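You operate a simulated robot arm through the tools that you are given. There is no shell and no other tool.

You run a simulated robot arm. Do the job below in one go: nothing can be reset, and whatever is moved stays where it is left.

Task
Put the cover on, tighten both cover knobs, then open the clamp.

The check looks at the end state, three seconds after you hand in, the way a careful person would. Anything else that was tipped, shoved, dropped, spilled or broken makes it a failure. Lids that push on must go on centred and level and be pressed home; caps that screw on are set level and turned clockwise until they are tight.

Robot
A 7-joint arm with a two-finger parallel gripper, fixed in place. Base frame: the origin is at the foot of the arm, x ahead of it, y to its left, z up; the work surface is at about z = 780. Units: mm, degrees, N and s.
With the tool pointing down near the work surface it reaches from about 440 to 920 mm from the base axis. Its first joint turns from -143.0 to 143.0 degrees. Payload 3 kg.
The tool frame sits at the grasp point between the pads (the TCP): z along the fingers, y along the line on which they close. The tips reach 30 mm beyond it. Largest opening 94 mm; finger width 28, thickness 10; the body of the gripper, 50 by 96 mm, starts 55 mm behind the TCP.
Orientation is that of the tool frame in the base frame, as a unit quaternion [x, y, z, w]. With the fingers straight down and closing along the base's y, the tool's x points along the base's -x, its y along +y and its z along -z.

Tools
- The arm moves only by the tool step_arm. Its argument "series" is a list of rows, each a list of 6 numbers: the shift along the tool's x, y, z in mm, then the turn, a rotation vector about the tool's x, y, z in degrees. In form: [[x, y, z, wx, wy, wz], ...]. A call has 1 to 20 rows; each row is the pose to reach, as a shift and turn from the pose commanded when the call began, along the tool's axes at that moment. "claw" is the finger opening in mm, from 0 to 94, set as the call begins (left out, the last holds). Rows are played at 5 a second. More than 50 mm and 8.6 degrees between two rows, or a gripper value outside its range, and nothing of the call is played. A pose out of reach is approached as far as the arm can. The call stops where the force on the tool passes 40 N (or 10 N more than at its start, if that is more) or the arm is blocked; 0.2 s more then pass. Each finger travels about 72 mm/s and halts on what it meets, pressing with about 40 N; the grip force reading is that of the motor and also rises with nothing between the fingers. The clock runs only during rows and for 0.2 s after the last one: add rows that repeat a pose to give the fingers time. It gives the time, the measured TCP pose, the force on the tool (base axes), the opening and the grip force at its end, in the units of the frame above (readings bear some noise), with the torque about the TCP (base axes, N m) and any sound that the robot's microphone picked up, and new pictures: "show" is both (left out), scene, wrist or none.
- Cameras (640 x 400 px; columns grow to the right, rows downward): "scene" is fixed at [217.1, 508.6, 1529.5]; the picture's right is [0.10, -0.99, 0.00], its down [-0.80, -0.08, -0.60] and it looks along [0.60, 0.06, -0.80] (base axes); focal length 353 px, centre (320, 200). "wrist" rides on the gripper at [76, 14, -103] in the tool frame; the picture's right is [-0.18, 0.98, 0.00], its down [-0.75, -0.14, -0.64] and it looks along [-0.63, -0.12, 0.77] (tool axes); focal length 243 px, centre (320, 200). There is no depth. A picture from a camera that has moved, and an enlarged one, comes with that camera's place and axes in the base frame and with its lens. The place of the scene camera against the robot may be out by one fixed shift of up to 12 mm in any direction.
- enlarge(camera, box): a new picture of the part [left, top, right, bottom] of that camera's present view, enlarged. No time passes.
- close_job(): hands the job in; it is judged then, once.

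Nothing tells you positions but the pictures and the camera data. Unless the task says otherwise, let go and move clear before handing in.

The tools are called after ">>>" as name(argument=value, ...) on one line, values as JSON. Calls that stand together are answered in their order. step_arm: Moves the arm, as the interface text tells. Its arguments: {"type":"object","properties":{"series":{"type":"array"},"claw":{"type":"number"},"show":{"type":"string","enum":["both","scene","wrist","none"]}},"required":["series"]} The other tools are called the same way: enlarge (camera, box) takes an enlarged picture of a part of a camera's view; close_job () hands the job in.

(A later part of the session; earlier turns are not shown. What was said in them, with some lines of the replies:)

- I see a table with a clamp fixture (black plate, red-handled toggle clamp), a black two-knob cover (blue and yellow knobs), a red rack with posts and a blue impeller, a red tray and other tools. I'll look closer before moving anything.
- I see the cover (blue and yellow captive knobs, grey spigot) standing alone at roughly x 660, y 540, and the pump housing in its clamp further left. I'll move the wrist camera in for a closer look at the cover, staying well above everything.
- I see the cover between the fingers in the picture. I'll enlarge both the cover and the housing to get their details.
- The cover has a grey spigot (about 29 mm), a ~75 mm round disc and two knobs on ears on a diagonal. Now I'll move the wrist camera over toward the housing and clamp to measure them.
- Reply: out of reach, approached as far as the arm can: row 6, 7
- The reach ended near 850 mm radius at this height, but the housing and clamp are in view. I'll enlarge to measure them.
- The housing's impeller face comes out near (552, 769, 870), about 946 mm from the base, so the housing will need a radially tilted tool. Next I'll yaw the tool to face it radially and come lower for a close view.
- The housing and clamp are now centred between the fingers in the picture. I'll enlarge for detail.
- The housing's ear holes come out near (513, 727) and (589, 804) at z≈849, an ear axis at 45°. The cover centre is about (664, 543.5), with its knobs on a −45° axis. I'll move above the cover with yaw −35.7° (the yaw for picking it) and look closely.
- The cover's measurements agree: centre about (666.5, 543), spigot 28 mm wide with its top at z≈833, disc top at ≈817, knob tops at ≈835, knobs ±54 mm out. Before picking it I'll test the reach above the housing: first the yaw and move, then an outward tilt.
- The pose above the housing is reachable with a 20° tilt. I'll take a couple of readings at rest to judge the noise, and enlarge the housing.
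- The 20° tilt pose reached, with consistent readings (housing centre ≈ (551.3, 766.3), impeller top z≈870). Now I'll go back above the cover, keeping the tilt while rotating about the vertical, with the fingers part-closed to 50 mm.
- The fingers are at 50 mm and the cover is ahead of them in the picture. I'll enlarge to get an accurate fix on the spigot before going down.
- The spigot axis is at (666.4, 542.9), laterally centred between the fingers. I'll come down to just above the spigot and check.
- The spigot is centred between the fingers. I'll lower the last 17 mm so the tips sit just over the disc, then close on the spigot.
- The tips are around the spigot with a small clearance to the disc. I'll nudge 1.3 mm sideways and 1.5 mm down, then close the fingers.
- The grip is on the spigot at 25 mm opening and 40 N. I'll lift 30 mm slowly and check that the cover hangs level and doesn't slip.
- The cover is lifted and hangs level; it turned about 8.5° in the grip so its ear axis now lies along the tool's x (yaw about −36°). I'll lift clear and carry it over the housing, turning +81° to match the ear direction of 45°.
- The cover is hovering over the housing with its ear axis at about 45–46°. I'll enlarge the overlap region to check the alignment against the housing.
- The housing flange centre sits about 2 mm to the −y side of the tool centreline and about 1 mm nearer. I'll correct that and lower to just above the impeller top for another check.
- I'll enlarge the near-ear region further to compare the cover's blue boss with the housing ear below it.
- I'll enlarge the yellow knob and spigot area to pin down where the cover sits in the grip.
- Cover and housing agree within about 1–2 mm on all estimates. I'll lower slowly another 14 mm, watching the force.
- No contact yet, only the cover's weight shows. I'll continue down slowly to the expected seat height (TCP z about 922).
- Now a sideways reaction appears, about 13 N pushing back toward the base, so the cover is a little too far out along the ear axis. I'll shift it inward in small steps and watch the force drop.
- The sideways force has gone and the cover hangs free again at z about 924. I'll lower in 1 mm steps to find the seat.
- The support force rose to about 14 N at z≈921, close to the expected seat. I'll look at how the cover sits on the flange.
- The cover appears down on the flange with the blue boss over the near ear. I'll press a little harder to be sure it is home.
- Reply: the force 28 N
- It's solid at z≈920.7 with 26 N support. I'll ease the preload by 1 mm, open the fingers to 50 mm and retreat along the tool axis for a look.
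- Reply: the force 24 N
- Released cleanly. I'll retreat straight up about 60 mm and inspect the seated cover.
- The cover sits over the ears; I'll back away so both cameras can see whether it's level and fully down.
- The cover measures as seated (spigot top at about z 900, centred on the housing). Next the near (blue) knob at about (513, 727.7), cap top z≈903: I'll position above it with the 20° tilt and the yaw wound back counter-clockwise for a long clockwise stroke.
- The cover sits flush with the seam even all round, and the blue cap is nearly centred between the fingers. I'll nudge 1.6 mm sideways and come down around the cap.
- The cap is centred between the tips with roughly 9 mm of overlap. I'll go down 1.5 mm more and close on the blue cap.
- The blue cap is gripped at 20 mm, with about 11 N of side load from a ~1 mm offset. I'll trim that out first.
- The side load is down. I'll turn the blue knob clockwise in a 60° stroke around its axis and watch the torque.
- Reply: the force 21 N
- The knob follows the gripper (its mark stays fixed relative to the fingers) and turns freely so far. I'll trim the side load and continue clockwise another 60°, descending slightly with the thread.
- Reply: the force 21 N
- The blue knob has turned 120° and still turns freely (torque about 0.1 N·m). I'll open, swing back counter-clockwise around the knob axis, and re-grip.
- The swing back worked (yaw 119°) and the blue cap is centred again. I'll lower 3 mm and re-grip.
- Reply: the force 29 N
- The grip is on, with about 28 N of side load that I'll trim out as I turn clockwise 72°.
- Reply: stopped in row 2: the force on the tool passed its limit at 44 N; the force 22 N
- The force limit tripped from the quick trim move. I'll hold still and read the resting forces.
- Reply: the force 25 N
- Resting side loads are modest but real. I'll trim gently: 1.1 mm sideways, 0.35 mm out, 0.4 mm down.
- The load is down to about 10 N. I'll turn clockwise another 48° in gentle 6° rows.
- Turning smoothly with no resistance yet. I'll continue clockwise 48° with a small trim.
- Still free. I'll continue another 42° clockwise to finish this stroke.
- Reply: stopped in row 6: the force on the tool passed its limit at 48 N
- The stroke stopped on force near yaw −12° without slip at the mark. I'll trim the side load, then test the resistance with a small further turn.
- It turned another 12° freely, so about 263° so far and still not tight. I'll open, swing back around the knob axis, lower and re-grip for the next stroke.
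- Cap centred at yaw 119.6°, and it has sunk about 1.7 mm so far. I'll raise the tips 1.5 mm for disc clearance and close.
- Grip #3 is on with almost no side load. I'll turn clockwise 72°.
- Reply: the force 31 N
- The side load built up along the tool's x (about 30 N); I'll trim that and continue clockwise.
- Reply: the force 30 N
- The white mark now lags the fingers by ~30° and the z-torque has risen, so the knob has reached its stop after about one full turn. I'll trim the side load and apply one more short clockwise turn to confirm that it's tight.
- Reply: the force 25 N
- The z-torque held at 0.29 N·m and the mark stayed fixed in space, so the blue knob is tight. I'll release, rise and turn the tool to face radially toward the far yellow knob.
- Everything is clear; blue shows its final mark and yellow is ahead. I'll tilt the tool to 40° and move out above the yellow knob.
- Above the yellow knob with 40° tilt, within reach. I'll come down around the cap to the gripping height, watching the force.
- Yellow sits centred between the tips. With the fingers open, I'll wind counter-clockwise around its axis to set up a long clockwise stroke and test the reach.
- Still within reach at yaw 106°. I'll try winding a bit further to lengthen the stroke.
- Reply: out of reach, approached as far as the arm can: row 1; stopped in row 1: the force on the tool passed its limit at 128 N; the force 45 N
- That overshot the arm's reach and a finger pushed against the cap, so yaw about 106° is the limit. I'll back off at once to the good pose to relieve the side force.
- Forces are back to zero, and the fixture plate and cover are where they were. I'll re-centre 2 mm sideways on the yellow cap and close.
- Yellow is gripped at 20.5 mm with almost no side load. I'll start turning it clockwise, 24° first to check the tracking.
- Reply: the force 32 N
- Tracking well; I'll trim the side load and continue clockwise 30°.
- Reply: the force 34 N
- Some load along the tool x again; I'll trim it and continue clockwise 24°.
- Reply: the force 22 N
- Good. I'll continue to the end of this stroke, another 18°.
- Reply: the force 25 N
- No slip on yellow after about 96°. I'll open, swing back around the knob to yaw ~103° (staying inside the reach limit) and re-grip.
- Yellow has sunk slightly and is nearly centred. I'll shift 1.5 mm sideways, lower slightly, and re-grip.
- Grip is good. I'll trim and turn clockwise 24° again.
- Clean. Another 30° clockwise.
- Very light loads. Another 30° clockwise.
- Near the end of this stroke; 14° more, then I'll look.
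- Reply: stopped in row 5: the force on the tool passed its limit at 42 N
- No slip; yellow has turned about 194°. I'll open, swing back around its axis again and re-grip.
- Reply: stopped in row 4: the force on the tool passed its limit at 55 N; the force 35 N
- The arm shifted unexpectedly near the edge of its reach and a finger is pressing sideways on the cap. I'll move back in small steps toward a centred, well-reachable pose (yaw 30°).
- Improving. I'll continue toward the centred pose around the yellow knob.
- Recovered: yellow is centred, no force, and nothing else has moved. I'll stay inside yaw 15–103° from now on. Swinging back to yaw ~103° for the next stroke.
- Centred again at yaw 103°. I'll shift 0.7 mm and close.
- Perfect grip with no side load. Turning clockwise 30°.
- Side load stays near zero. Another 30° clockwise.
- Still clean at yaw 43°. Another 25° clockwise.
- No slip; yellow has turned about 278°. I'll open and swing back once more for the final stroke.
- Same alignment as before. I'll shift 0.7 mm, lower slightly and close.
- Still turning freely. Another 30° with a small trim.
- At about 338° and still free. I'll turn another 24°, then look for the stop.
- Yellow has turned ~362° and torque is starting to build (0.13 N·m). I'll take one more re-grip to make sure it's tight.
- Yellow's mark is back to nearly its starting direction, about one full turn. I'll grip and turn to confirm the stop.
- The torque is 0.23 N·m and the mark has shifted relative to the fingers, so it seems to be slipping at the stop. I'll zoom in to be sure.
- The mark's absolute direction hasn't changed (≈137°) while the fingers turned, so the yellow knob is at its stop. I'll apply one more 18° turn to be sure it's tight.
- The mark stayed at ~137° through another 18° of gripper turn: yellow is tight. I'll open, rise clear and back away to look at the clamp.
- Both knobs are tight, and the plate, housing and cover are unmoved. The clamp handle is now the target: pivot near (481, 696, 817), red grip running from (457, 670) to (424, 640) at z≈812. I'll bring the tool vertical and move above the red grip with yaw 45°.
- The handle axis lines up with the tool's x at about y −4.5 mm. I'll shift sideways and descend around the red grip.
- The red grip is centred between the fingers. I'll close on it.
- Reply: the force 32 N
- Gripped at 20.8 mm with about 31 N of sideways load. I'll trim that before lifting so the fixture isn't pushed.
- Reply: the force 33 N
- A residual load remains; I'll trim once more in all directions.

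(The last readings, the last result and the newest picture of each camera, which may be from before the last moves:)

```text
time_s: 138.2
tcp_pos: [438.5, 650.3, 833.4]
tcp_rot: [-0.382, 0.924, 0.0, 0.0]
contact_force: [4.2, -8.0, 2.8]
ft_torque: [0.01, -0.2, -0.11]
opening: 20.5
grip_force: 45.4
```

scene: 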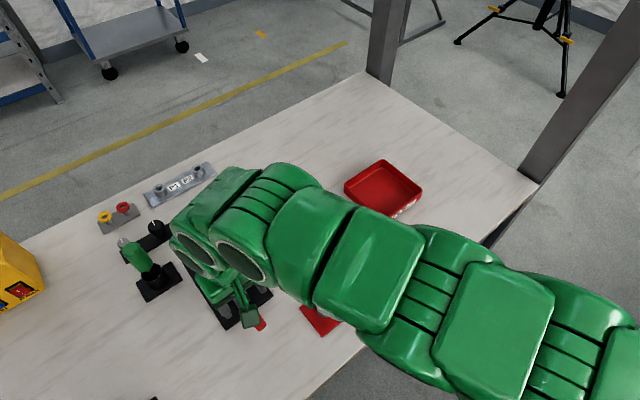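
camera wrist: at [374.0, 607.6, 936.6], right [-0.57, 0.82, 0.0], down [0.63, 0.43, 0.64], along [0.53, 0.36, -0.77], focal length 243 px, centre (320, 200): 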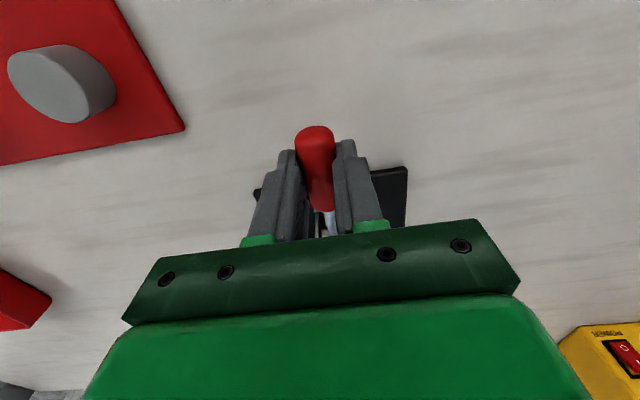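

Loads are small now. I'll start lifting the handle along its arc about the pivot, beginning with about 12° of rotation.

>>> step_arm(series=[[0.14, 0, -3.23, 0, 0, 0], [0.11, 0, -6.46, 0, 0, 0], [-0.09, 0, -9.69, 0, 0, 0], [-0.45, 0, -12.9, 0, 0, 0], [-0.45, 0, -12.9, 0, 0, 0]], show="both")

>>> enlarge(camera="wrist", box=[230, 60, 410, 240])

```text
time_s: 139.2
tcp_pos: [438.1, 650.9, 845.1]
tcp_rot: [-0.381, 0.925, -0.002, -0.002]
contact_force: [4.1, 4.1, -6.7]
ft_torque: [-0.12, 0.01, -0.05]
opening: 21.0
grip_force: 45.0
stopped in row 4: the force on the tool passed its limit at 41 N (the readings are from after the stop); the commanded pose is now the measured one
camera wrist: at [373.7, 608.8, 947.8], right [-0.56, 0.83, 0.0], down [0.63, 0.43, 0.64], along [0.53, 0.36, -0.77], focal length 243 px, centre (320, 200)
```

scene: 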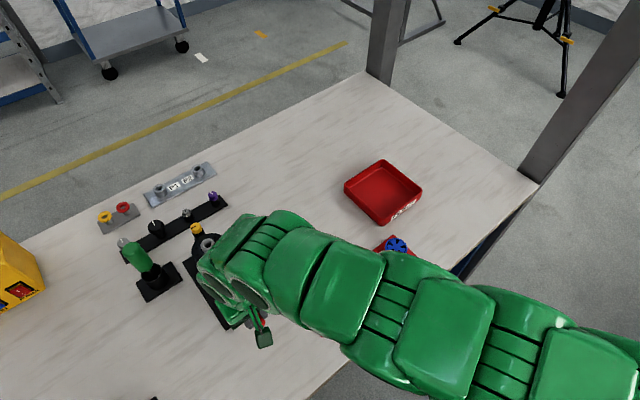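
wrist: 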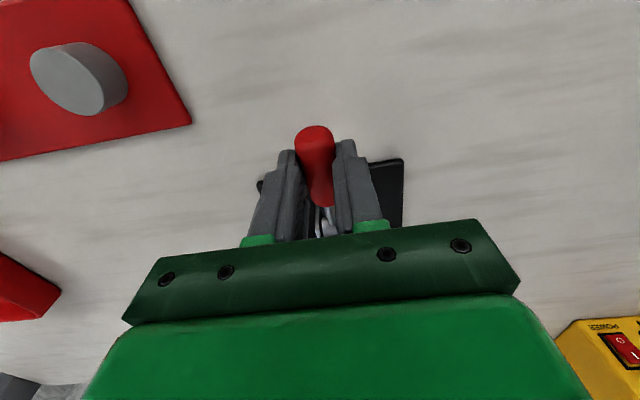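

```text
2.22 times, centred on (320, 150) of wrist
camera zoom: at [373.7, 608.8, 947.8], right [-0.56, 0.83, 0.0], down [0.63, 0.43, 0.64], along [0.53, 0.36, -0.77], focal length 539 px, centre (320, 311)
```

zoom: 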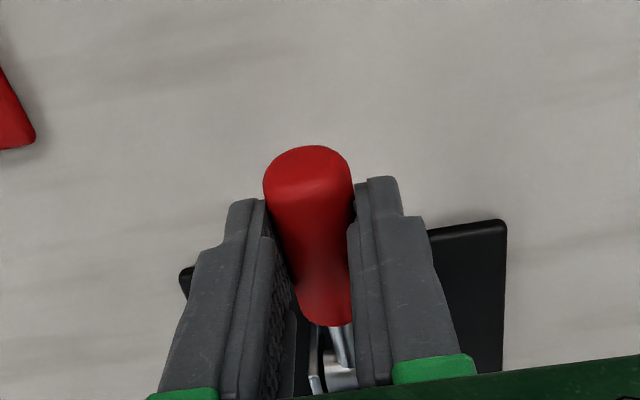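

The handle moved up about 12 mm; the stop came from a momentary resistance and the load is small again. I'll continue lifting more slowly.

>>> step_arm(series=[[-0.3, 0, -2.13, 0, 0, 0], [-0.67, 0, -4.25, 0, 0, 0], [-1.12, 0, -6.36, 0, 0, 0], [-1.64, 0, -8.45, 0, 0, 0], [-2.23, 0, -10.52, 0, 0, 0], [-2.9, 0, -12.57, 0, 0, 0], [-3.63, 0, -14.59, 0, 0, 0], [-4.44, 0, -16.58, 0, 0, 0], [-4.44, 0, -16.58, 0, 0, 0]], show="wrist")

>>> enlarge(camera="wrist", box=[230, 60, 410, 240])

```text
time_s: 141.2
tcp_pos: [442.6, 653.0, 860.2]
tcp_rot: [-0.382, 0.924, -0.001, -0.001]
contact_force: [-0.6, -16.1, -19.8]
ft_torque: [-1.42, 0.98, -0.18]
opening: 20.8
grip_force: 44.5
camera wrist: at [376.6, 611.6, 964.7], right [-0.56, 0.83, 0.0], down [0.63, 0.43, 0.64], along [0.53, 0.36, -0.77], focal length 243 px, centre (320, 200)
```

wrist: 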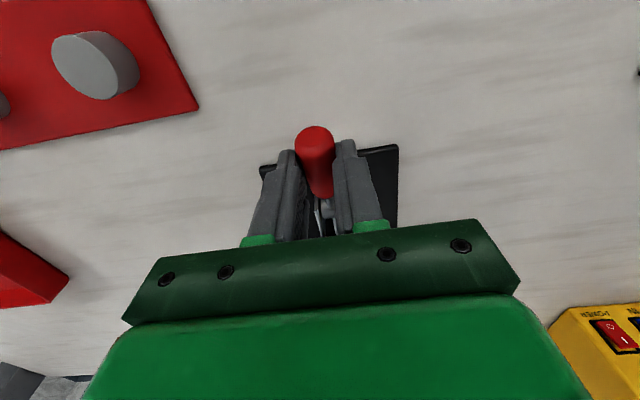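

```text
2.22 times, centred on (320, 150) of wrist
camera zoom: at [376.6, 611.6, 964.7], right [-0.56, 0.83, 0.0], down [0.63, 0.43, 0.64], along [0.53, 0.36, -0.77], focal length 539 px, centre (320, 311)
```

zoom: 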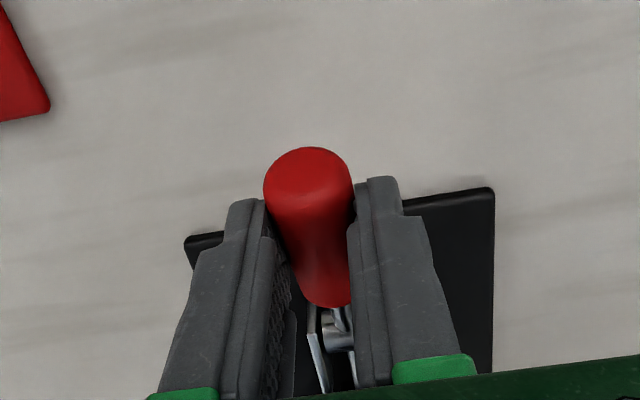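

The handle is rotating up nicely (about 21°). Continuing along the arc.

>>> step_arm(series=[[-0.8, -0.8, -2.47, 0, 0, 0], [-1.95, -0.8, -4.9, 0, 0, 0], [-3.2, -0.8, -7.27, 0, 0, 0], [-4.6, -0.8, -9.58, 0, 0, 0], [-6.06, -0.8, -11.83, 0, 0, 0], [-7.63, -0.8, -14.02, 0, 0, 0], [-9.3, -0.8, -16.13, 0, 0, 0], [-11.06, -0.8, -18.17, 0, 0, 0], [-11.06, -0.8, -18.17, 0, 0, 0]], show="wrist")

>>> enlarge(camera="wrist", box=[230, 60, 410, 240])

```text
time_s: 143.2
tcp_pos: [450.1, 662.7, 880.2]
tcp_rot: [-0.382, 0.924, 0.0, -0.001]
contact_force: [-12.9, 2.8, -9.2]
ft_torque: [-0.42, 0.91, -0.05]
opening: 20.8
grip_force: 44.9
camera wrist: at [385.4, 620.0, 983.5], right [-0.56, 0.83, 0.0], down [0.63, 0.43, 0.64], along [0.53, 0.36, -0.77], focal length 243 px, centre (320, 200)
```

wrist: 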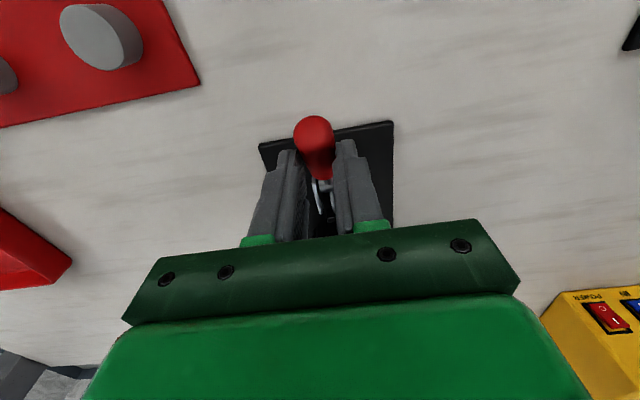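

```text
2.22 times, centred on (320, 150) of wrist
camera zoom: at [385.4, 620.0, 983.5], right [-0.56, 0.83, 0.0], down [0.63, 0.43, 0.64], along [0.53, 0.36, -0.77], focal length 539 px, centre (320, 311)
```

zoom: 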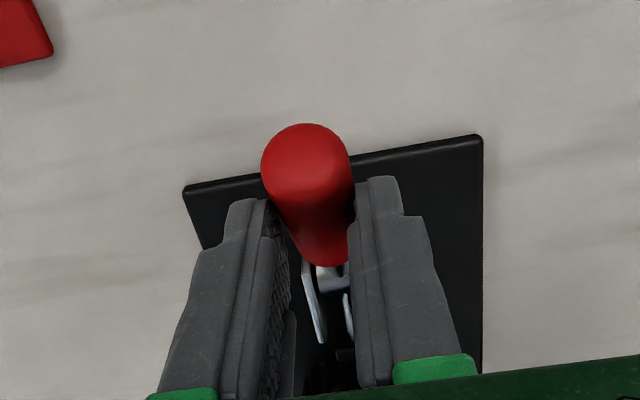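

About 43° up now. Continuing the arc.

>>> step_arm(series=[[-1.68, 0.8, -1.93, 0, 0, 0], [-3.64, 0.8, -3.77, 0, 0, 0], [-5.68, 0.8, -5.53, 0, 0, 0], [-7.8, 0.8, -7.19, 0, 0, 0], [-9.98, 0.8, -8.77, 0, 0, 0], [-12.23, 0.8, -10.24, 0, 0, 0], [-14.55, 0.8, -11.62, 0, 0, 0], [-16.92, 0.8, -12.9, 0, 0, 0], [-19.34, 0.8, -14.07, 0, 0, 0], [-19.34, 0.8, -14.07, 0, 0, 0]], show="both")

>>> enlarge(camera="wrist", box=[230, 60, 410, 240])

>>> enlarge(camera="scene", box=[190, 240, 280, 330])

```text
time_s: 145.4
tcp_pos: [464.0, 676.7, 894.6]
tcp_rot: [-0.382, 0.924, -0.002, 0.0]
contact_force: [-13.0, -19.6, 16.5]
ft_torque: [-1.11, 0.91, 0.07]
opening: 19.8
grip_force: 45.7
camera wrist: at [398.8, 633.7, 997.6], right [-0.56, 0.83, 0.0], down [0.63, 0.43, 0.64], along [0.53, 0.36, -0.77], focal length 243 px, centre (320, 200)
```

scene: 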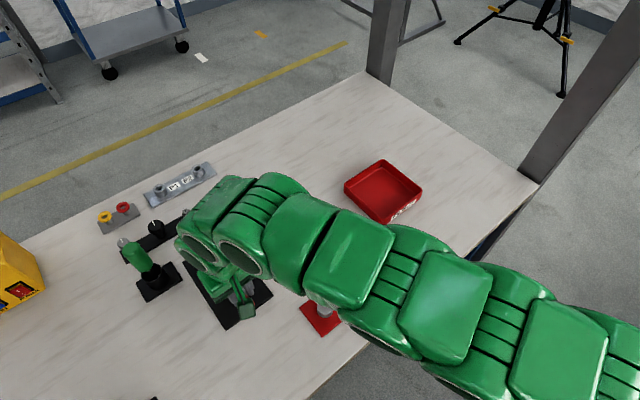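
wrist: 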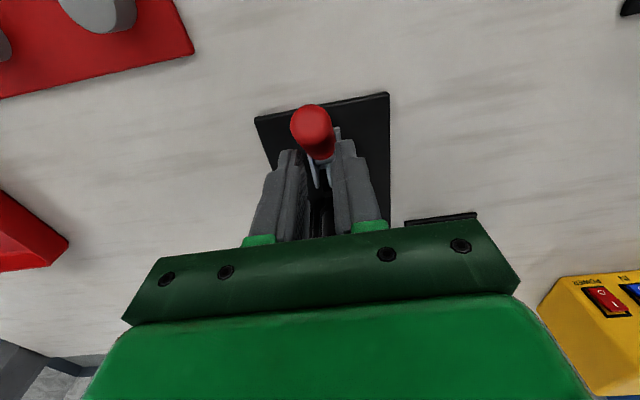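

```text
2.22 times, centred on (320, 150) of wrist
camera zoom: at [398.8, 633.7, 997.6], right [-0.56, 0.83, 0.0], down [0.63, 0.43, 0.64], along [0.53, 0.36, -0.77], focal length 539 px, centre (320, 311)
```

zoom: 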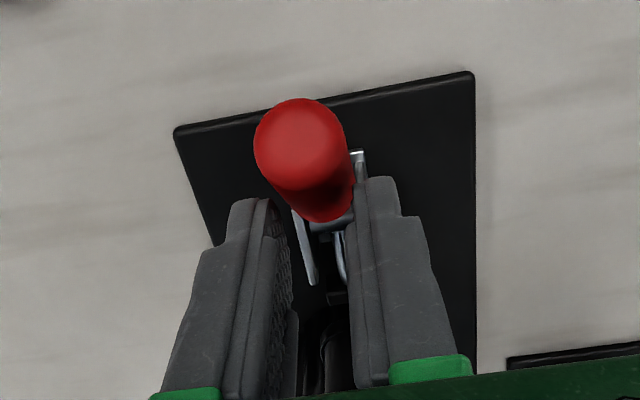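

```text
4.44 times, centred on (235, 285) of scene
camera zoom: at [217.1, 508.6, 1529.5], right [0.1, -0.99, 0.0], down [-0.8, -0.08, -0.6], along [0.6, 0.06, -0.8], focal length 1568 px, centre (698, -178)
```

zoom: 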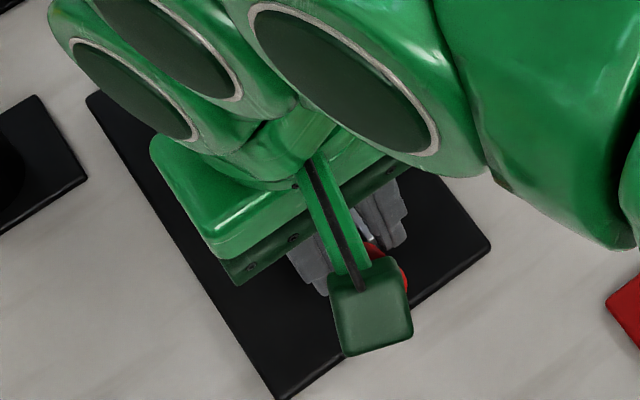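

The handle is following (about 60–65° up). I'll relieve the axial load a little and continue the arc toward vertical.

>>> step_arm(series=[[0.45, 0, -0.9, 0, 0, 0], [-1.0, 0, -1.6, 0, 0, 0], [-2.54, 0, -2.26, 0, 0, 0], [-4.05, 0, -2.9, 0, 0, 0], [-5.6, 0, -3.46, 0, 0, 0], [-7.15, 0, -4.0, 0, 0, 0], [-8.7, 0, -4.5, 0, 0, 0], [-10.3, 0, -5.0, 0, 0, 0], [-11.87, 0, -5.38, 0, 0, 0], [-11.87, 0, -5.38, 0, 0, 0]], show="wrist")

>>> enlarge(camera="wrist", box=[230, 60, 410, 240])

```text
time_s: 147.6
tcp_pos: [471.8, 684.8, 898.2]
tcp_rot: [-0.382, 0.924, -0.001, -0.002]
contact_force: [0.8, 1.1, -0.3]
ft_torque: [0.02, 0.0, 0.01]
opening: 9.8
grip_force: 0.0
camera wrist: at [406.7, 642.3, 1002.3], right [-0.56, 0.83, 0.0], down [0.63, 0.43, 0.64], along [0.53, 0.36, -0.77], focal length 243 px, centre (320, 200)
```

wrist: 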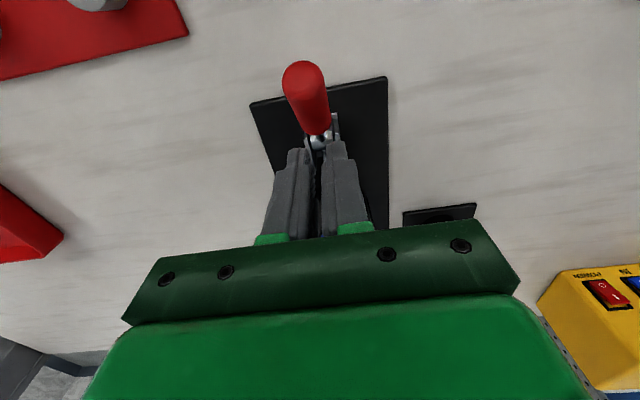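

```text
2.22 times, centred on (320, 150) of wrist
camera zoom: at [406.7, 642.3, 1002.3], right [-0.56, 0.83, 0.0], down [0.63, 0.43, 0.64], along [0.53, 0.36, -0.77], focal length 539 px, centre (320, 311)
```

zoom: 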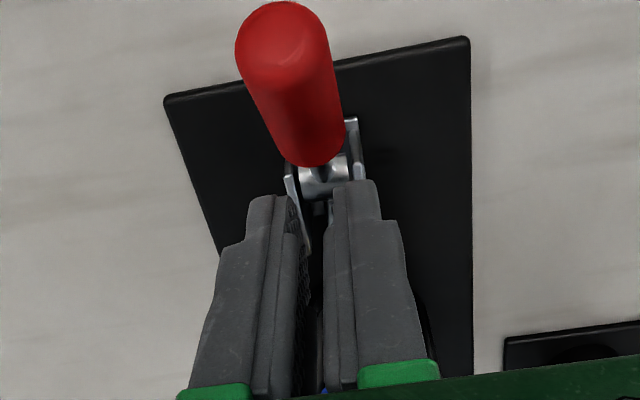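

The handle slipped out of the fingers at a raised angle and is staying up by itself. I'll rise straight up, clear of it, and look at the clamp's state.

>>> step_arm(series=[[0, 0, -15, 0, 0, 0], [0, 0, -30, 0, 0, 0], [0, 0, -45, 0, 0, 0], [20, -20, -55, 0, 0, 0], [45, -50, -60, 0, 0, 0], [70, -90, -60, 0, 0, 0], [90, -130, -60, 0, 0, 0], [90, -130, -60, 0, 0, 0]], show="both")

>>> enlarge(camera="scene", box=[190, 240, 290, 340])

>>> enlarge(camera="wrist", box=[400, 0, 640, 200])

```text
time_s: 149.4
tcp_pos: [501.4, 530.9, 960.8]
tcp_rot: [-0.382, 0.924, 0.0, -0.002]
contact_force: [-0.2, -0.2, 0.6]
ft_torque: [-0.02, 0.0, 0.03]
opening: 10.0
grip_force: 0.1
camera wrist: at [435.8, 487.4, 1063.7], right [-0.56, 0.83, 0.0], down [0.64, 0.43, 0.64], along [0.53, 0.36, -0.77], focal length 243 px, centre (320, 200)
```

scene: 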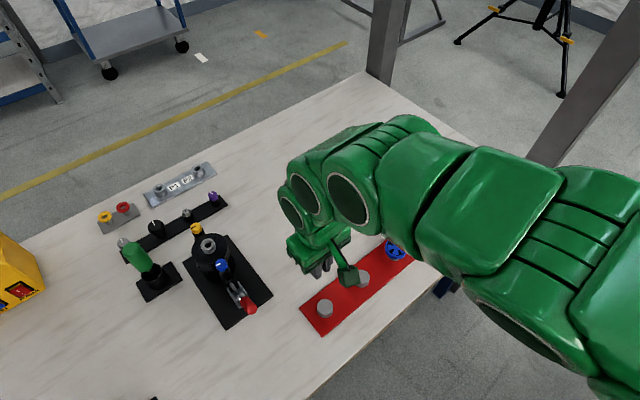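
wrist: 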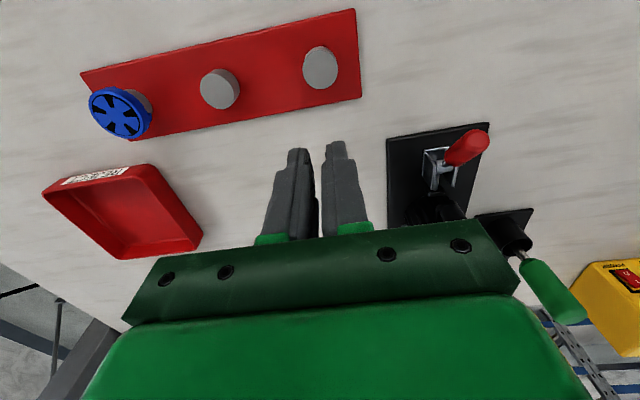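

```text
4.00 times, centred on (240, 290) of scene
camera zoom: at [217.1, 508.6, 1529.5], right [0.1, -0.99, 0.0], down [-0.8, -0.08, -0.6], along [0.6, 0.06, -0.8], focal length 1412 px, centre (640, -160)
```

zoom: 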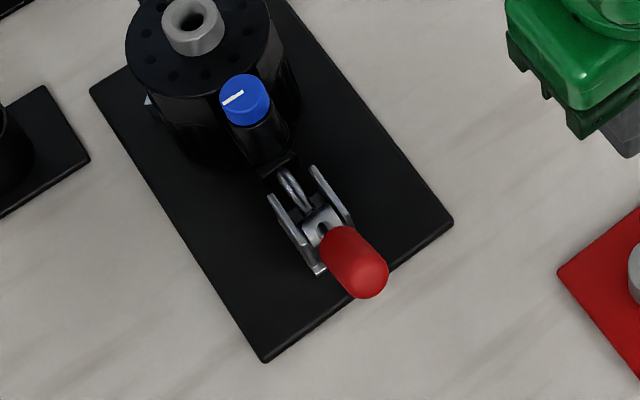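

```text
2.00 times, centred on (520, 100) of wrist
camera zoom: at [435.8, 487.4, 1063.7], right [-0.56, 0.83, 0.0], down [0.64, 0.43, 0.64], along [0.53, 0.36, -0.77], focal length 485 px, centre (-80, 400)
```

zoom: 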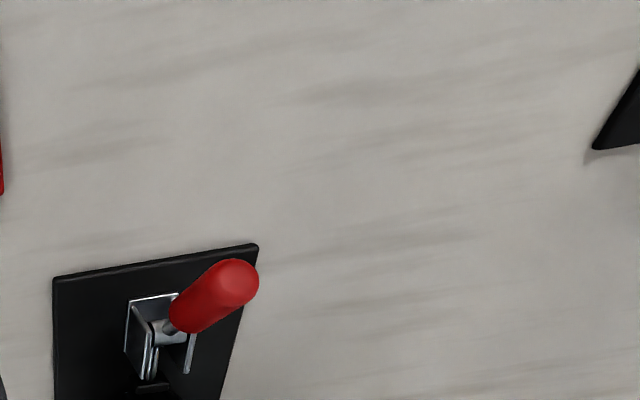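

I'll repeat the exact zoom from the start to check that the plate hasn't shifted, and look at the clamp linkage closely.

>>> enlarge(camera="scene", box=[180, 210, 300, 340])

>>> enlarge(camera="scene", box=[220, 270, 270, 320])

```text
3.08 times, centred on (240, 275) of scene
camera zoom: at [217.1, 508.6, 1529.5], right [0.1, -0.99, 0.0], down [-0.8, -0.08, -0.6], along [0.6, 0.06, -0.8], focal length 1086 px, centre (566, -31)
```

zoom: 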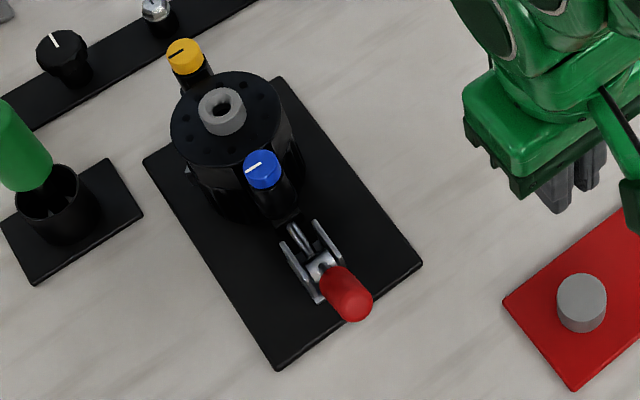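

```text
8.00 times, centred on (245, 295) of scene
camera zoom: at [217.1, 508.6, 1529.5], right [0.1, -0.99, 0.0], down [-0.8, -0.08, -0.6], along [0.6, 0.06, -0.8], focal length 2823 px, centre (920, -560)
```

zoom: 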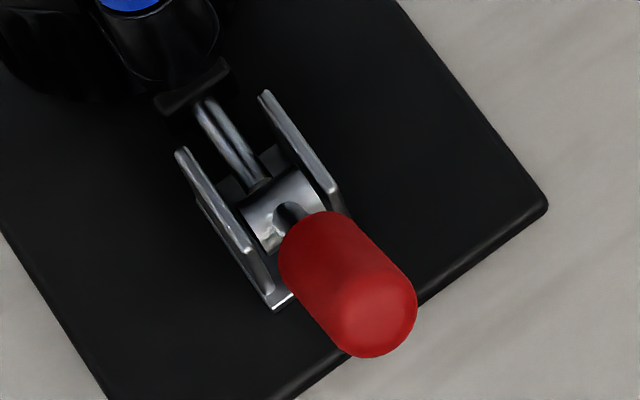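

The plate, housing and cover are exactly where they began. The plunger has backed off, but the handle is only about 40° up, so I'll take it again end-on: the tool in line with the handle (tilt 50°), which lets me swing it up rigidly to vertical.

>>> step_arm(series=[[2.8, 18.6, 6, 0, -7.14, 0], [5.5, 37.3, 12, 0, -14.3, 0], [8.3, 55.9, 18, 0, -21.4, 0], [11, 74.6, 24.1, 0, -28.6, 0], [13.8, 93.2, 30.1, 0, -35.7, 0], [16.5, 111.9, 36.2, 0, -42.9, 0], [19.3, 130.5, 42.2, 0, -50, 0], [19.3, 130.5, 42.2, 0, -50, 0]], claw=50, show="both")

>>> enlarge(camera="wrist", box=[230, 60, 410, 240])

```text
time_s: 151.2
tcp_pos: [393.3, 610.3, 917.2]
tcp_rot: [-0.346, 0.838, 0.16, 0.39]
contact_force: [-0.9, -0.5, -0.6]
ft_torque: [0.01, 0.02, 0.02]
opening: 49.8
grip_force: 0.1
camera wrist: at [291.6, 530.1, 925.2], right [-0.61, 0.78, 0.14], down [0.09, -0.1, 0.99], along [0.79, 0.62, -0.01], focal length 243 px, centre (320, 200)
```

scene: 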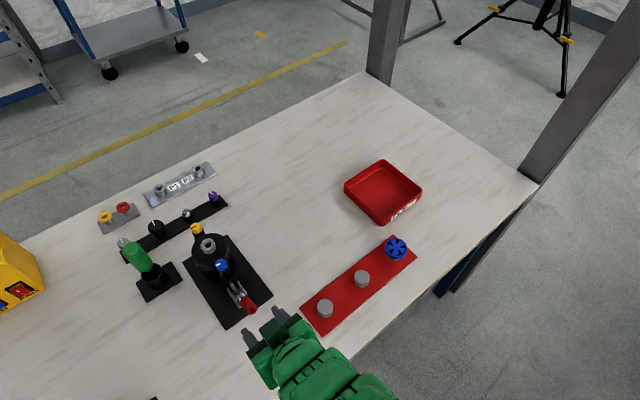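
wrist: 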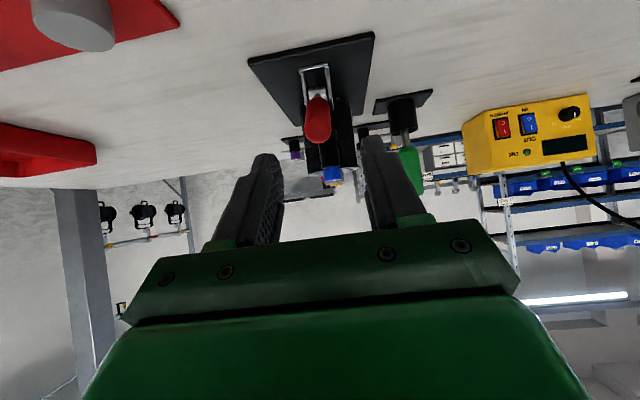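

```text
2.22 times, centred on (320, 150) of wrist
camera zoom: at [291.6, 530.1, 925.2], right [-0.61, 0.78, 0.14], down [0.09, -0.1, 0.99], along [0.79, 0.62, -0.01], focal length 539 px, centre (320, 311)
```

zoom: 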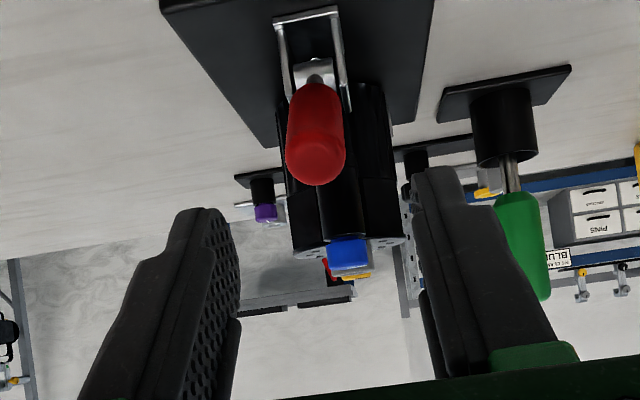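

The handle is seen nearly end-on, about 45° up. I'll line the tool up with it (tilt 45°) and slide forward over the red grip.

>>> step_arm(series=[[-2.5, -0.6, 15, 0, 2.5, 0], [-5, -0.6, 30, 0, 5, 0], [-5.3, -0.6, 50, 0, 5, 0], [-5.3, -0.6, 70, 0, 5, 0], [-5.3, -0.6, 82, 0, 5, 0], [-5.3, -0.6, 90.7, 0, 5, 0], [-5.3, -0.6, 90.7, 0, 5, 0]], show="both")

>>> enlarge(camera="wrist", box=[230, 60, 410, 240])

>>> enlarge(camera="scene", box=[200, 250, 290, 350])

```text
time_s: 152.8
tcp_pos: [446.3, 659.4, 862.7]
tcp_rot: [-0.353, 0.854, 0.145, 0.353]
contact_force: [-0.6, -0.3, -0.1]
ft_torque: [0.0, -0.02, 0.02]
opening: 50.2
grip_force: 0.0
camera wrist: at [346.2, 581.9, 881.7], right [-0.6, 0.79, 0.13], down [0.16, -0.04, 0.99], along [0.78, 0.61, -0.1], focal length 243 px, centre (320, 200)
```

scene: 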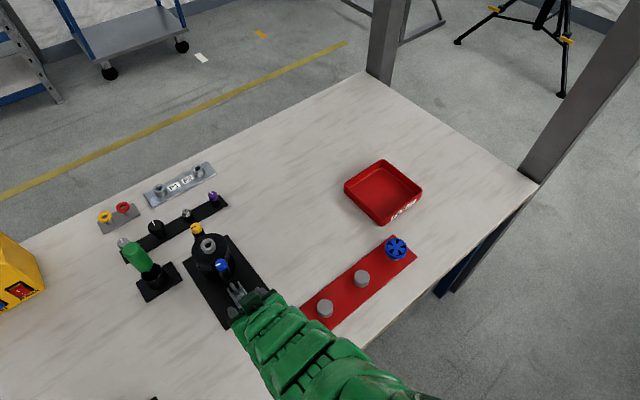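
wrist: 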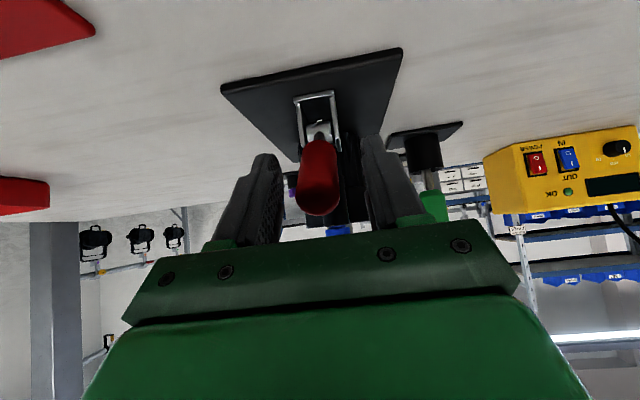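

```text
2.22 times, centred on (320, 150) of wrist
camera zoom: at [346.2, 581.9, 881.7], right [-0.6, 0.79, 0.13], down [0.16, -0.04, 0.99], along [0.78, 0.61, -0.1], focal length 539 px, centre (320, 311)
```

zoom: 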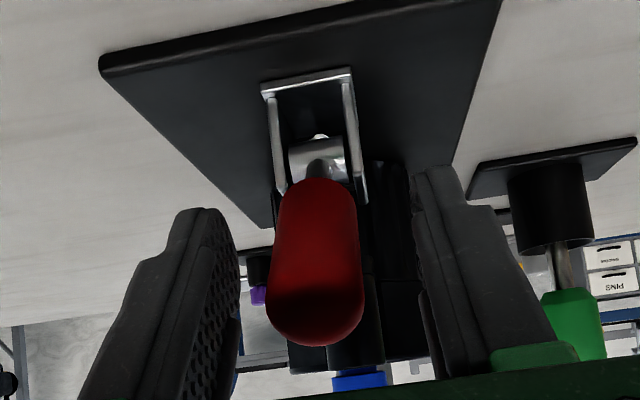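

```text
4.00 times, centred on (245, 300) of scene
camera zoom: at [217.1, 508.6, 1529.5], right [0.1, -0.99, 0.0], down [-0.8, -0.08, -0.6], along [0.6, 0.06, -0.8], focal length 1412 px, centre (620, -200)
```

zoom: 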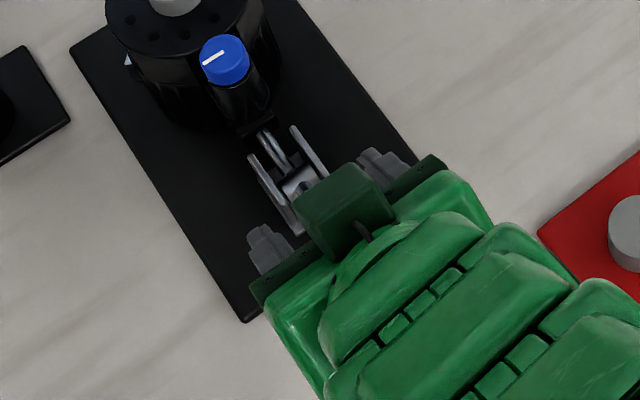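

The red grip lies right between the fingers, in line with the tool. Closing on it.

>>> step_arm(series=[[0, 0, 0, 0, 0, 0], [0, 0, 0, 0, 0, 0], [0, 0, 0, 0, 0, 0], [0, 0, 0, 0, 0, 0]], claw=10, show="none")

```text
time_s: 153.8
tcp_pos: [447.1, 658.6, 862.8]
tcp_rot: [-0.353, 0.855, 0.145, 0.352]
contact_force: [7.8, -5.8, 0.8]
ft_torque: [0.2, -0.01, 0.24]
opening: 21.0
grip_force: 44.8
```

Good grip. I'll swing the handle up about the pivot with the tool rigidly in line, 24° first.

>>> step_arm(series=[[0, -0.7, 0, 0, 0, 0], [-4.74, -0.7, 0.17, 0, 4, 0], [-9.46, -0.7, 0.66, 0, 8, 0], [-14.14, -0.7, 1.49, 0, 12, 0], [-18.74, -0.7, 2.63, 0, 16, 0], [-23.26, -0.7, 4.1, 0, 20, 0], [-27.66, -0.7, 5.88, 0, 24, 0], [-27.66, -0.7, 5.88, 0, 24, 0]], show="both")

>>> enlarge(camera="wrist", box=[230, 60, 410, 240])

>>> enlarge(camera="scene", box=[200, 250, 290, 350])

```text
time_s: 155.6
tcp_pos: [462.6, 675.3, 878.1]
tcp_rot: [-0.376, 0.909, 0.069, 0.167]
contact_force: [-1.9, 16.1, 0.2]
ft_torque: [0.67, -0.19, 0.11]
opening: 21.0
grip_force: 44.9
camera wrist: at [375.7, 610.5, 947.5], right [-0.57, 0.82, 0.06], down [0.44, 0.24, 0.87], along [0.7, 0.52, -0.49], focal length 243 px, centre (320, 200)
```

scene: 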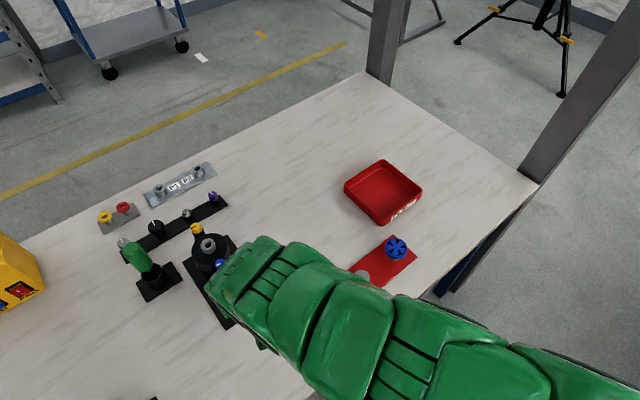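
wrist: 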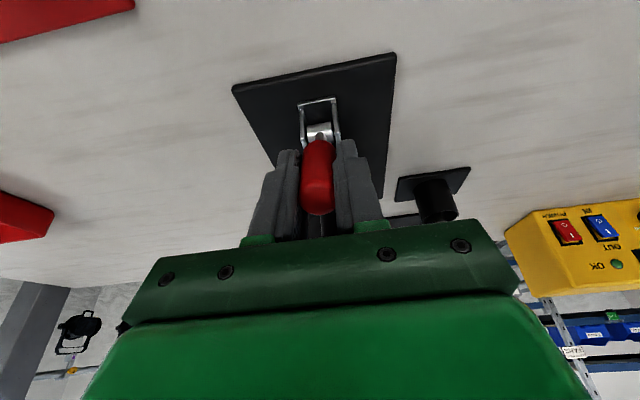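

```text
2.22 times, centred on (320, 150) of wrist
camera zoom: at [375.7, 610.5, 947.5], right [-0.57, 0.82, 0.06], down [0.44, 0.24, 0.87], along [0.7, 0.52, -0.49], focal length 539 px, centre (320, 311)
```

zoom: 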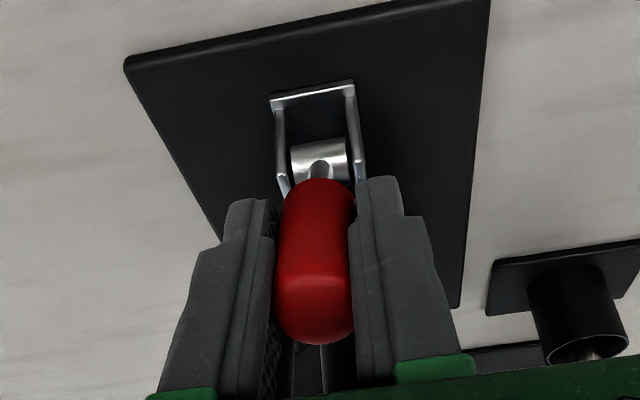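

```text
4.00 times, centred on (245, 300) of scene
camera zoom: at [217.1, 508.6, 1529.5], right [0.1, -0.99, 0.0], down [-0.8, -0.08, -0.6], along [0.6, 0.06, -0.8], focal length 1412 px, centre (620, -200)
```

zoom: 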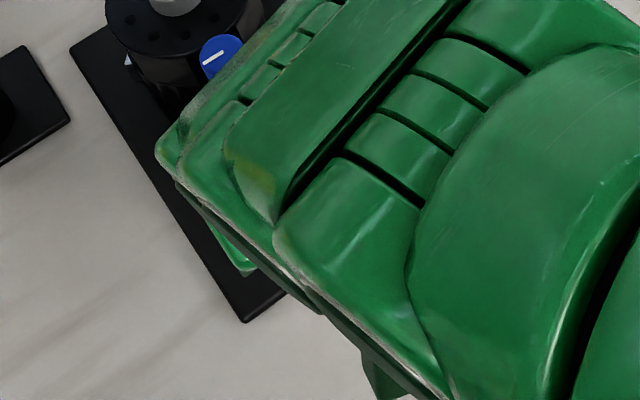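

The handle follows rigidly with light loads, about 69° up now. Continuing another 20° to vertical.

>>> step_arm(series=[[0, 0.8, 0, 0, 0, 0], [-4.74, 0.8, 0.17, 0, 4, 0], [-9.46, 0.8, 0.66, 0, 8, 0], [-14.14, 0.8, 1.49, 0, 12, 0], [-18.74, 0.8, 2.63, 0, 16, 0], [-23.26, 0.8, 4.1, 0, 20, 0], [-23.26, 0.8, 4.1, 0, 20, 0]], show="wrist")

>>> enlarge(camera="wrist", box=[230, 60, 410, 240])

```text
time_s: 156.6
tcp_pos: [469.2, 682.4, 880.3]
tcp_rot: [-0.38, 0.921, 0.034, 0.085]
contact_force: [-12.0, -18.6, 11.7]
ft_torque: [0.76, -0.68, -0.14]
opening: 21.4
grip_force: 44.8
stopped in row 4: the force on the tool passed its limit at 54 N (the readings are from after the stop); the commanded pose is now the measured one
camera wrist: at [391.6, 626.9, 968.4], right [-0.56, 0.83, 0.03], down [0.54, 0.34, 0.77], along [0.62, 0.45, -0.64], focal length 243 px, centre (320, 200)
```

wrist: 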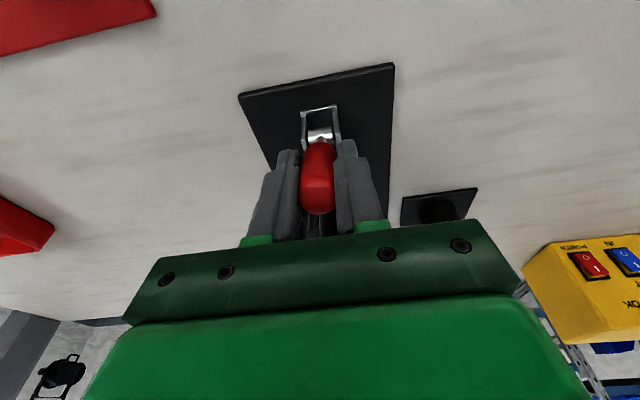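

```text
2.22 times, centred on (320, 150) of wrist
camera zoom: at [391.6, 626.9, 968.4], right [-0.56, 0.83, 0.03], down [0.54, 0.34, 0.77], along [0.62, 0.45, -0.64], focal length 539 px, centre (320, 311)
```

zoom: 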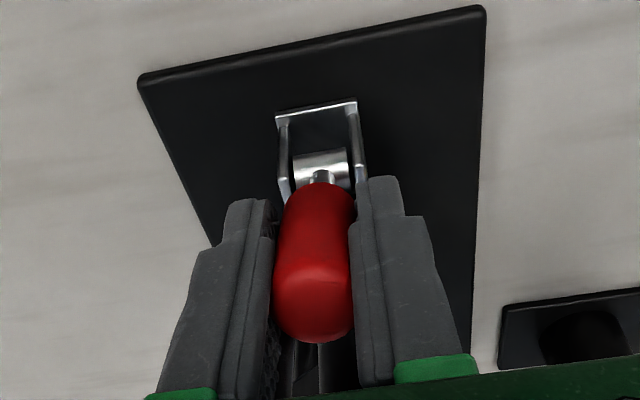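

The motion stopped on force at about 79–80° handle angle. I'll relax there and try a gentle push to see whether that's the clamp's open stop.

>>> step_arm(series=[[0, 0, 0, 0, 0, 0], [0, 0, 0, 0, 0, 0]], show="none")

>>> step_arm(series=[[-1.2, 0, 0.02, 0, 1, 0], [-2.4, 0, 0.05, 0, 2, 0], [-3.6, 0, 0.1, 0, 3, 0], [-3.6, 0, 0.1, 0, 3, 0]], show="none")

```text
time_s: 157.2
tcp_pos: [470.7, 681.6, 879.9]
tcp_rot: [-0.38, 0.92, 0.033, 0.086]
contact_force: [-14.0, -22.4, 14.5]
ft_torque: [0.63, -0.28, 0.08]
opening: 21.1
grip_force: 45.1
```

```text
time_s: 157.8
tcp_pos: [469.6, 680.8, 879.9]
tcp_rot: [-0.38, 0.922, 0.026, 0.068]
contact_force: [-13.5, -21.6, 8.8]
ft_torque: [1.13, -0.76, 0.16]
opening: 21.5
grip_force: 45.6
stopped in row 3: the force on the tool passed its limit at 44 N (the readings are from after the stop); the commanded pose is now the measured one
```

It doesn't move further: that's the clamp's open stop, with the handle near vertical. I'll unload slightly, open the fingers, and retreat straight back along the handle axis.

>>> step_arm(series=[[0.5, 0, 0, 0, 0, 0], [1.0, 0, 0, 0, 0, 0], [1.0, 0, 0, 0, 0, 0]], show="none")

>>> step_arm(series=[[0, 0, 0, 0, 0, 0], [0, 0, 0, 0, 0, 0], [0, 0, 0, 0, 0, 0]], claw=50, show="wrist")

>>> enlarge(camera="wrist", box=[230, 60, 410, 240])

```text
time_s: 158.6
tcp_pos: [469.3, 682.2, 880.1]
tcp_rot: [-0.38, 0.922, 0.026, 0.069]
contact_force: [-13.4, -22.5, 4.9]
ft_torque: [0.87, -0.42, 0.17]
opening: 21.3
grip_force: 45.3
```

```text
time_s: 159.4
tcp_pos: [469.4, 681.5, 879.8]
tcp_rot: [-0.379, 0.922, 0.026, 0.069]
contact_force: [-0.7, -0.4, -0.3]
ft_torque: [-0.05, -0.04, -0.04]
opening: 49.7
grip_force: 0.1
camera wrist: at [394.2, 629.8, 971.0], right [-0.56, 0.83, 0.02], down [0.56, 0.36, 0.75], along [0.61, 0.43, -0.66], focal length 243 px, centre (320, 200)
```

wrist: 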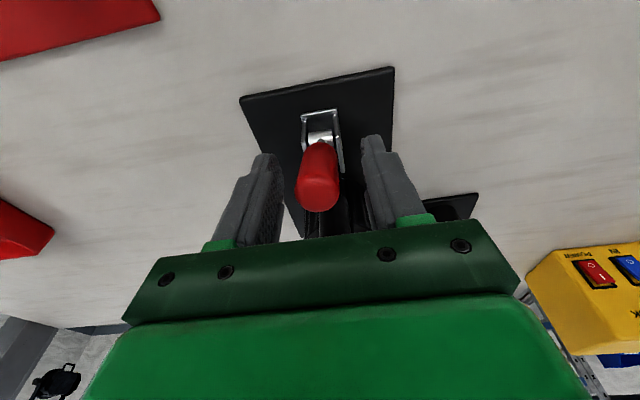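

```text
2.22 times, centred on (320, 150) of wrist
camera zoom: at [394.2, 629.8, 971.0], right [-0.56, 0.83, 0.02], down [0.56, 0.36, 0.75], along [0.61, 0.43, -0.66], focal length 539 px, centre (320, 311)
```

zoom: 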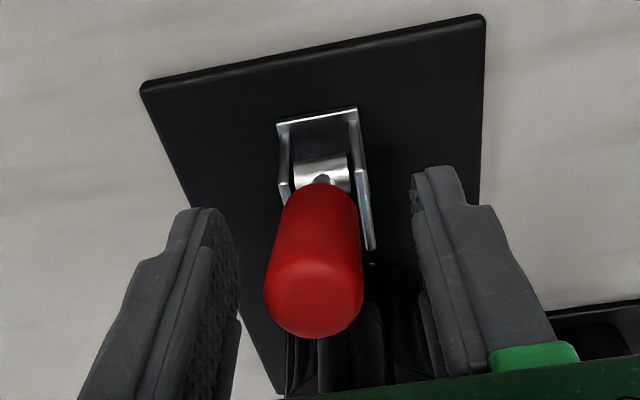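

The handle stays up. I'll retreat straight back along the tool axis and move clear.

>>> step_arm(series=[[0, 0, -20, 0, 0, 0], [0, 0, -45, 0, 0, 0], [0, 0, -75, 0, 0, 0], [0, 0, -105, 0, 0, 0], [10, -30, -120, 0, 0, 0], [20, -65, -130, 0, 0, 0], [30, -105, -130, 0, 0, 0], [30, -145, -130, 0, 0, 0], [30, -180, -130, 0, 0, 0], [30, -180, -130, 0, 0, 0]], show="both")

>>> enlarge(camera="scene", box=[180, 210, 300, 340])

>>> enlarge(camera="scene", box=[215, 255, 270, 315])

```text
time_s: 161.6
tcp_pos: [565.7, 518.0, 1004.5]
tcp_rot: [-0.38, 0.922, 0.026, 0.07]
contact_force: [0.0, -0.6, 0.2]
ft_torque: [0.01, -0.01, 0.0]
opening: 49.9
grip_force: 0.0
camera wrist: at [490.7, 465.8, 1094.7], right [-0.56, 0.83, 0.02], down [0.56, 0.36, 0.75], along [0.61, 0.43, -0.66], focal length 243 px, centre (320, 200)
```

scene: 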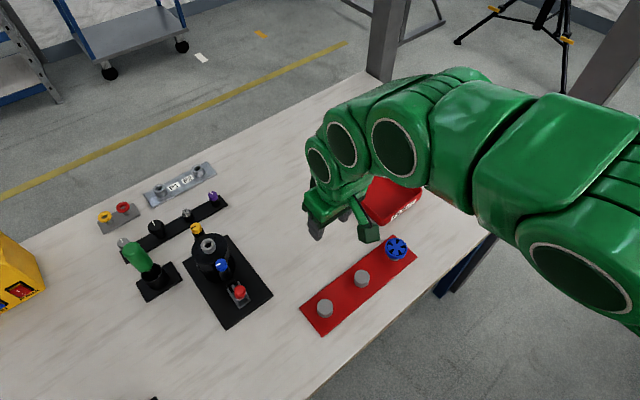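
wrist: 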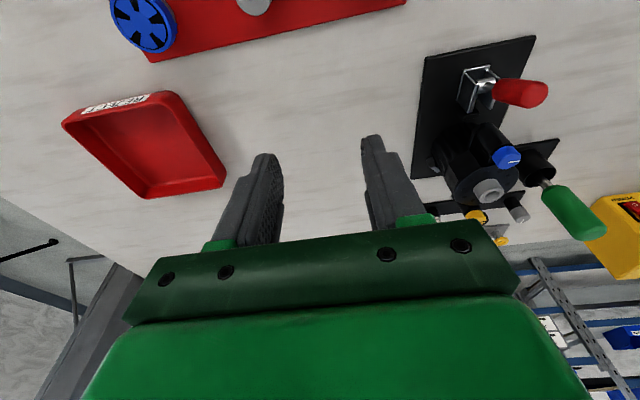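

```text
3.08 times, centred on (240, 275) of scene
camera zoom: at [217.1, 508.6, 1529.5], right [0.1, -0.99, 0.0], down [-0.8, -0.08, -0.6], along [0.6, 0.06, -0.8], focal length 1086 px, centre (566, -31)
```

zoom: 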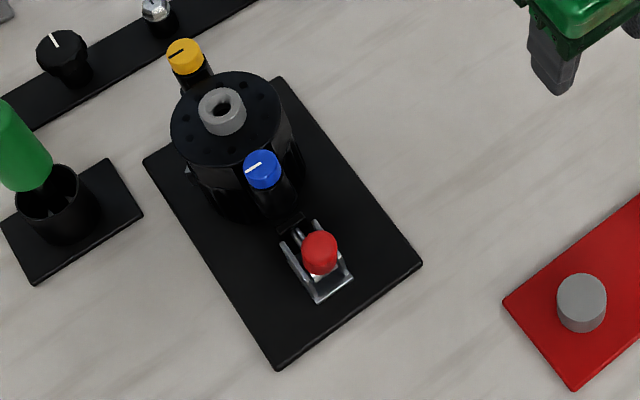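

```text
6.67 times, centred on (242, 285) of scene
camera zoom: at [217.1, 508.6, 1529.5], right [0.1, -0.99, 0.0], down [-0.8, -0.08, -0.6], along [0.6, 0.06, -0.8], focal length 2353 px, centre (837, -367)
```

zoom: 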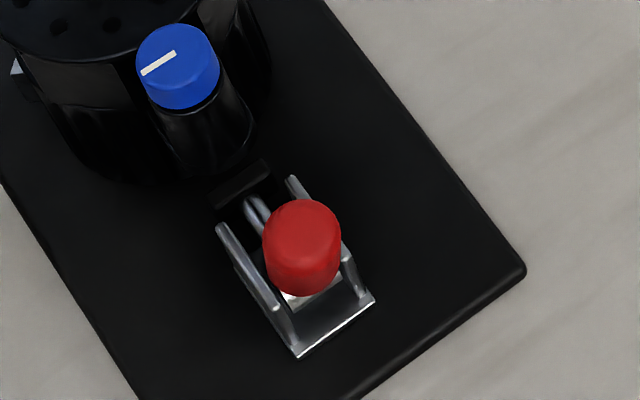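

The plunger pad has pulled clear of the housing and the handle stands at about 76–80°. I'll check the knobs and cover once more in close-up.

>>> enlarge(camera="wrist", box=[430, 120, 560, 250])

>>> enlarge(camera="scene", box=[185, 215, 250, 285])

>>> enlarge(camera="wrist", box=[410, 30, 560, 170])

```text
3.08 times, centred on (495, 185) of wrist
camera zoom: at [490.7, 465.8, 1094.7], right [-0.56, 0.83, 0.02], down [0.56, 0.36, 0.75], along [0.61, 0.43, -0.66], focal length 746 px, centre (-218, 246)
```

zoom: 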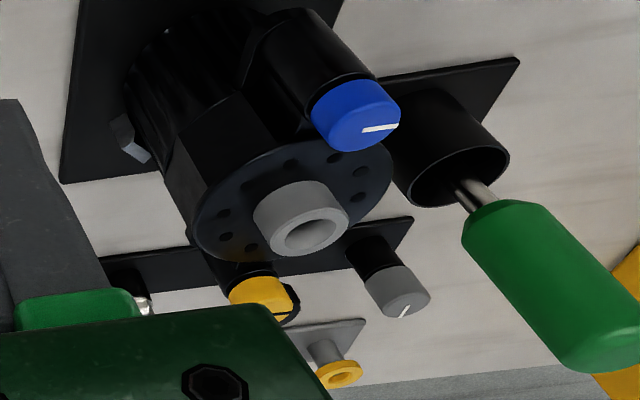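

```text
5.71 times, centred on (218, 250) of scene
camera zoom: at [217.1, 508.6, 1529.5], right [0.1, -0.99, 0.0], down [-0.8, -0.08, -0.6], along [0.6, 0.06, -0.8], focal length 2016 px, centre (906, -86)
```

zoom: 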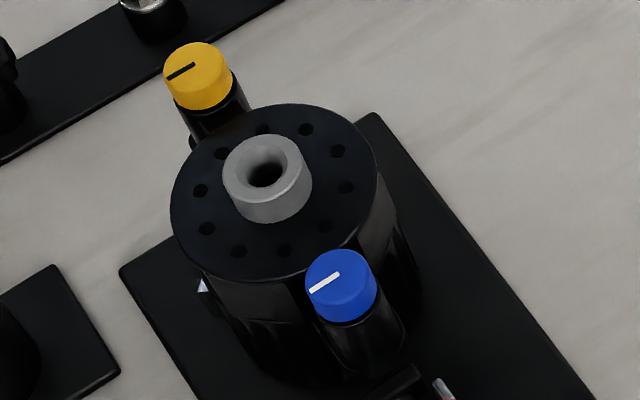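

```text
2.86 times, centred on (485, 100) of wrist
camera zoom: at [490.7, 465.8, 1094.7], right [-0.56, 0.83, 0.02], down [0.56, 0.36, 0.75], along [0.61, 0.43, -0.66], focal length 693 px, centre (-151, 486)
```

zoom: 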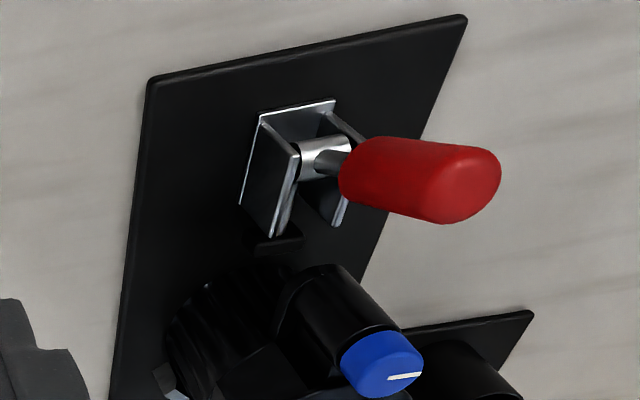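

The cover is level and home, both knobs are tight with matching marks, the clamp handle is at its open stop with the plunger clear of the housing, and nothing else has moved. The gripper is empty and clear, so I'm handing in the job.

>>> close_job()

```text
The job is handed in.
```

The job is handed in: the cover is on, both cover knobs are tight, and the clamp is open. I don't have the check's result, only what I saw before handing in.

- **Cover:** it sits level and centred on the housing, and I pressed it down with about 26 N before letting go. The blue knob is on the near ear and the yellow knob on the far one.
- **Knobs:** each took about one full clockwise turn. At the end both marks stayed still while the fingers slipped around the caps, so I took both as tight.
- **Clamp:** I swung the handle up until it would not go further, about 80° from closed. The plunger pad is clear of the housing, and the handle stays up on its own.
- **Mishaps:** the arm twice slipped out of place near the limit of its reach while I worked on the yellow knob. A finger pushed sideways on the cap both times, peaking at 128 N the first time. In the camera pictures afterwards, the plate and housing were exactly where they started.

Nothing else on the table looked moved or tipped, and the gripper was empty and clear.
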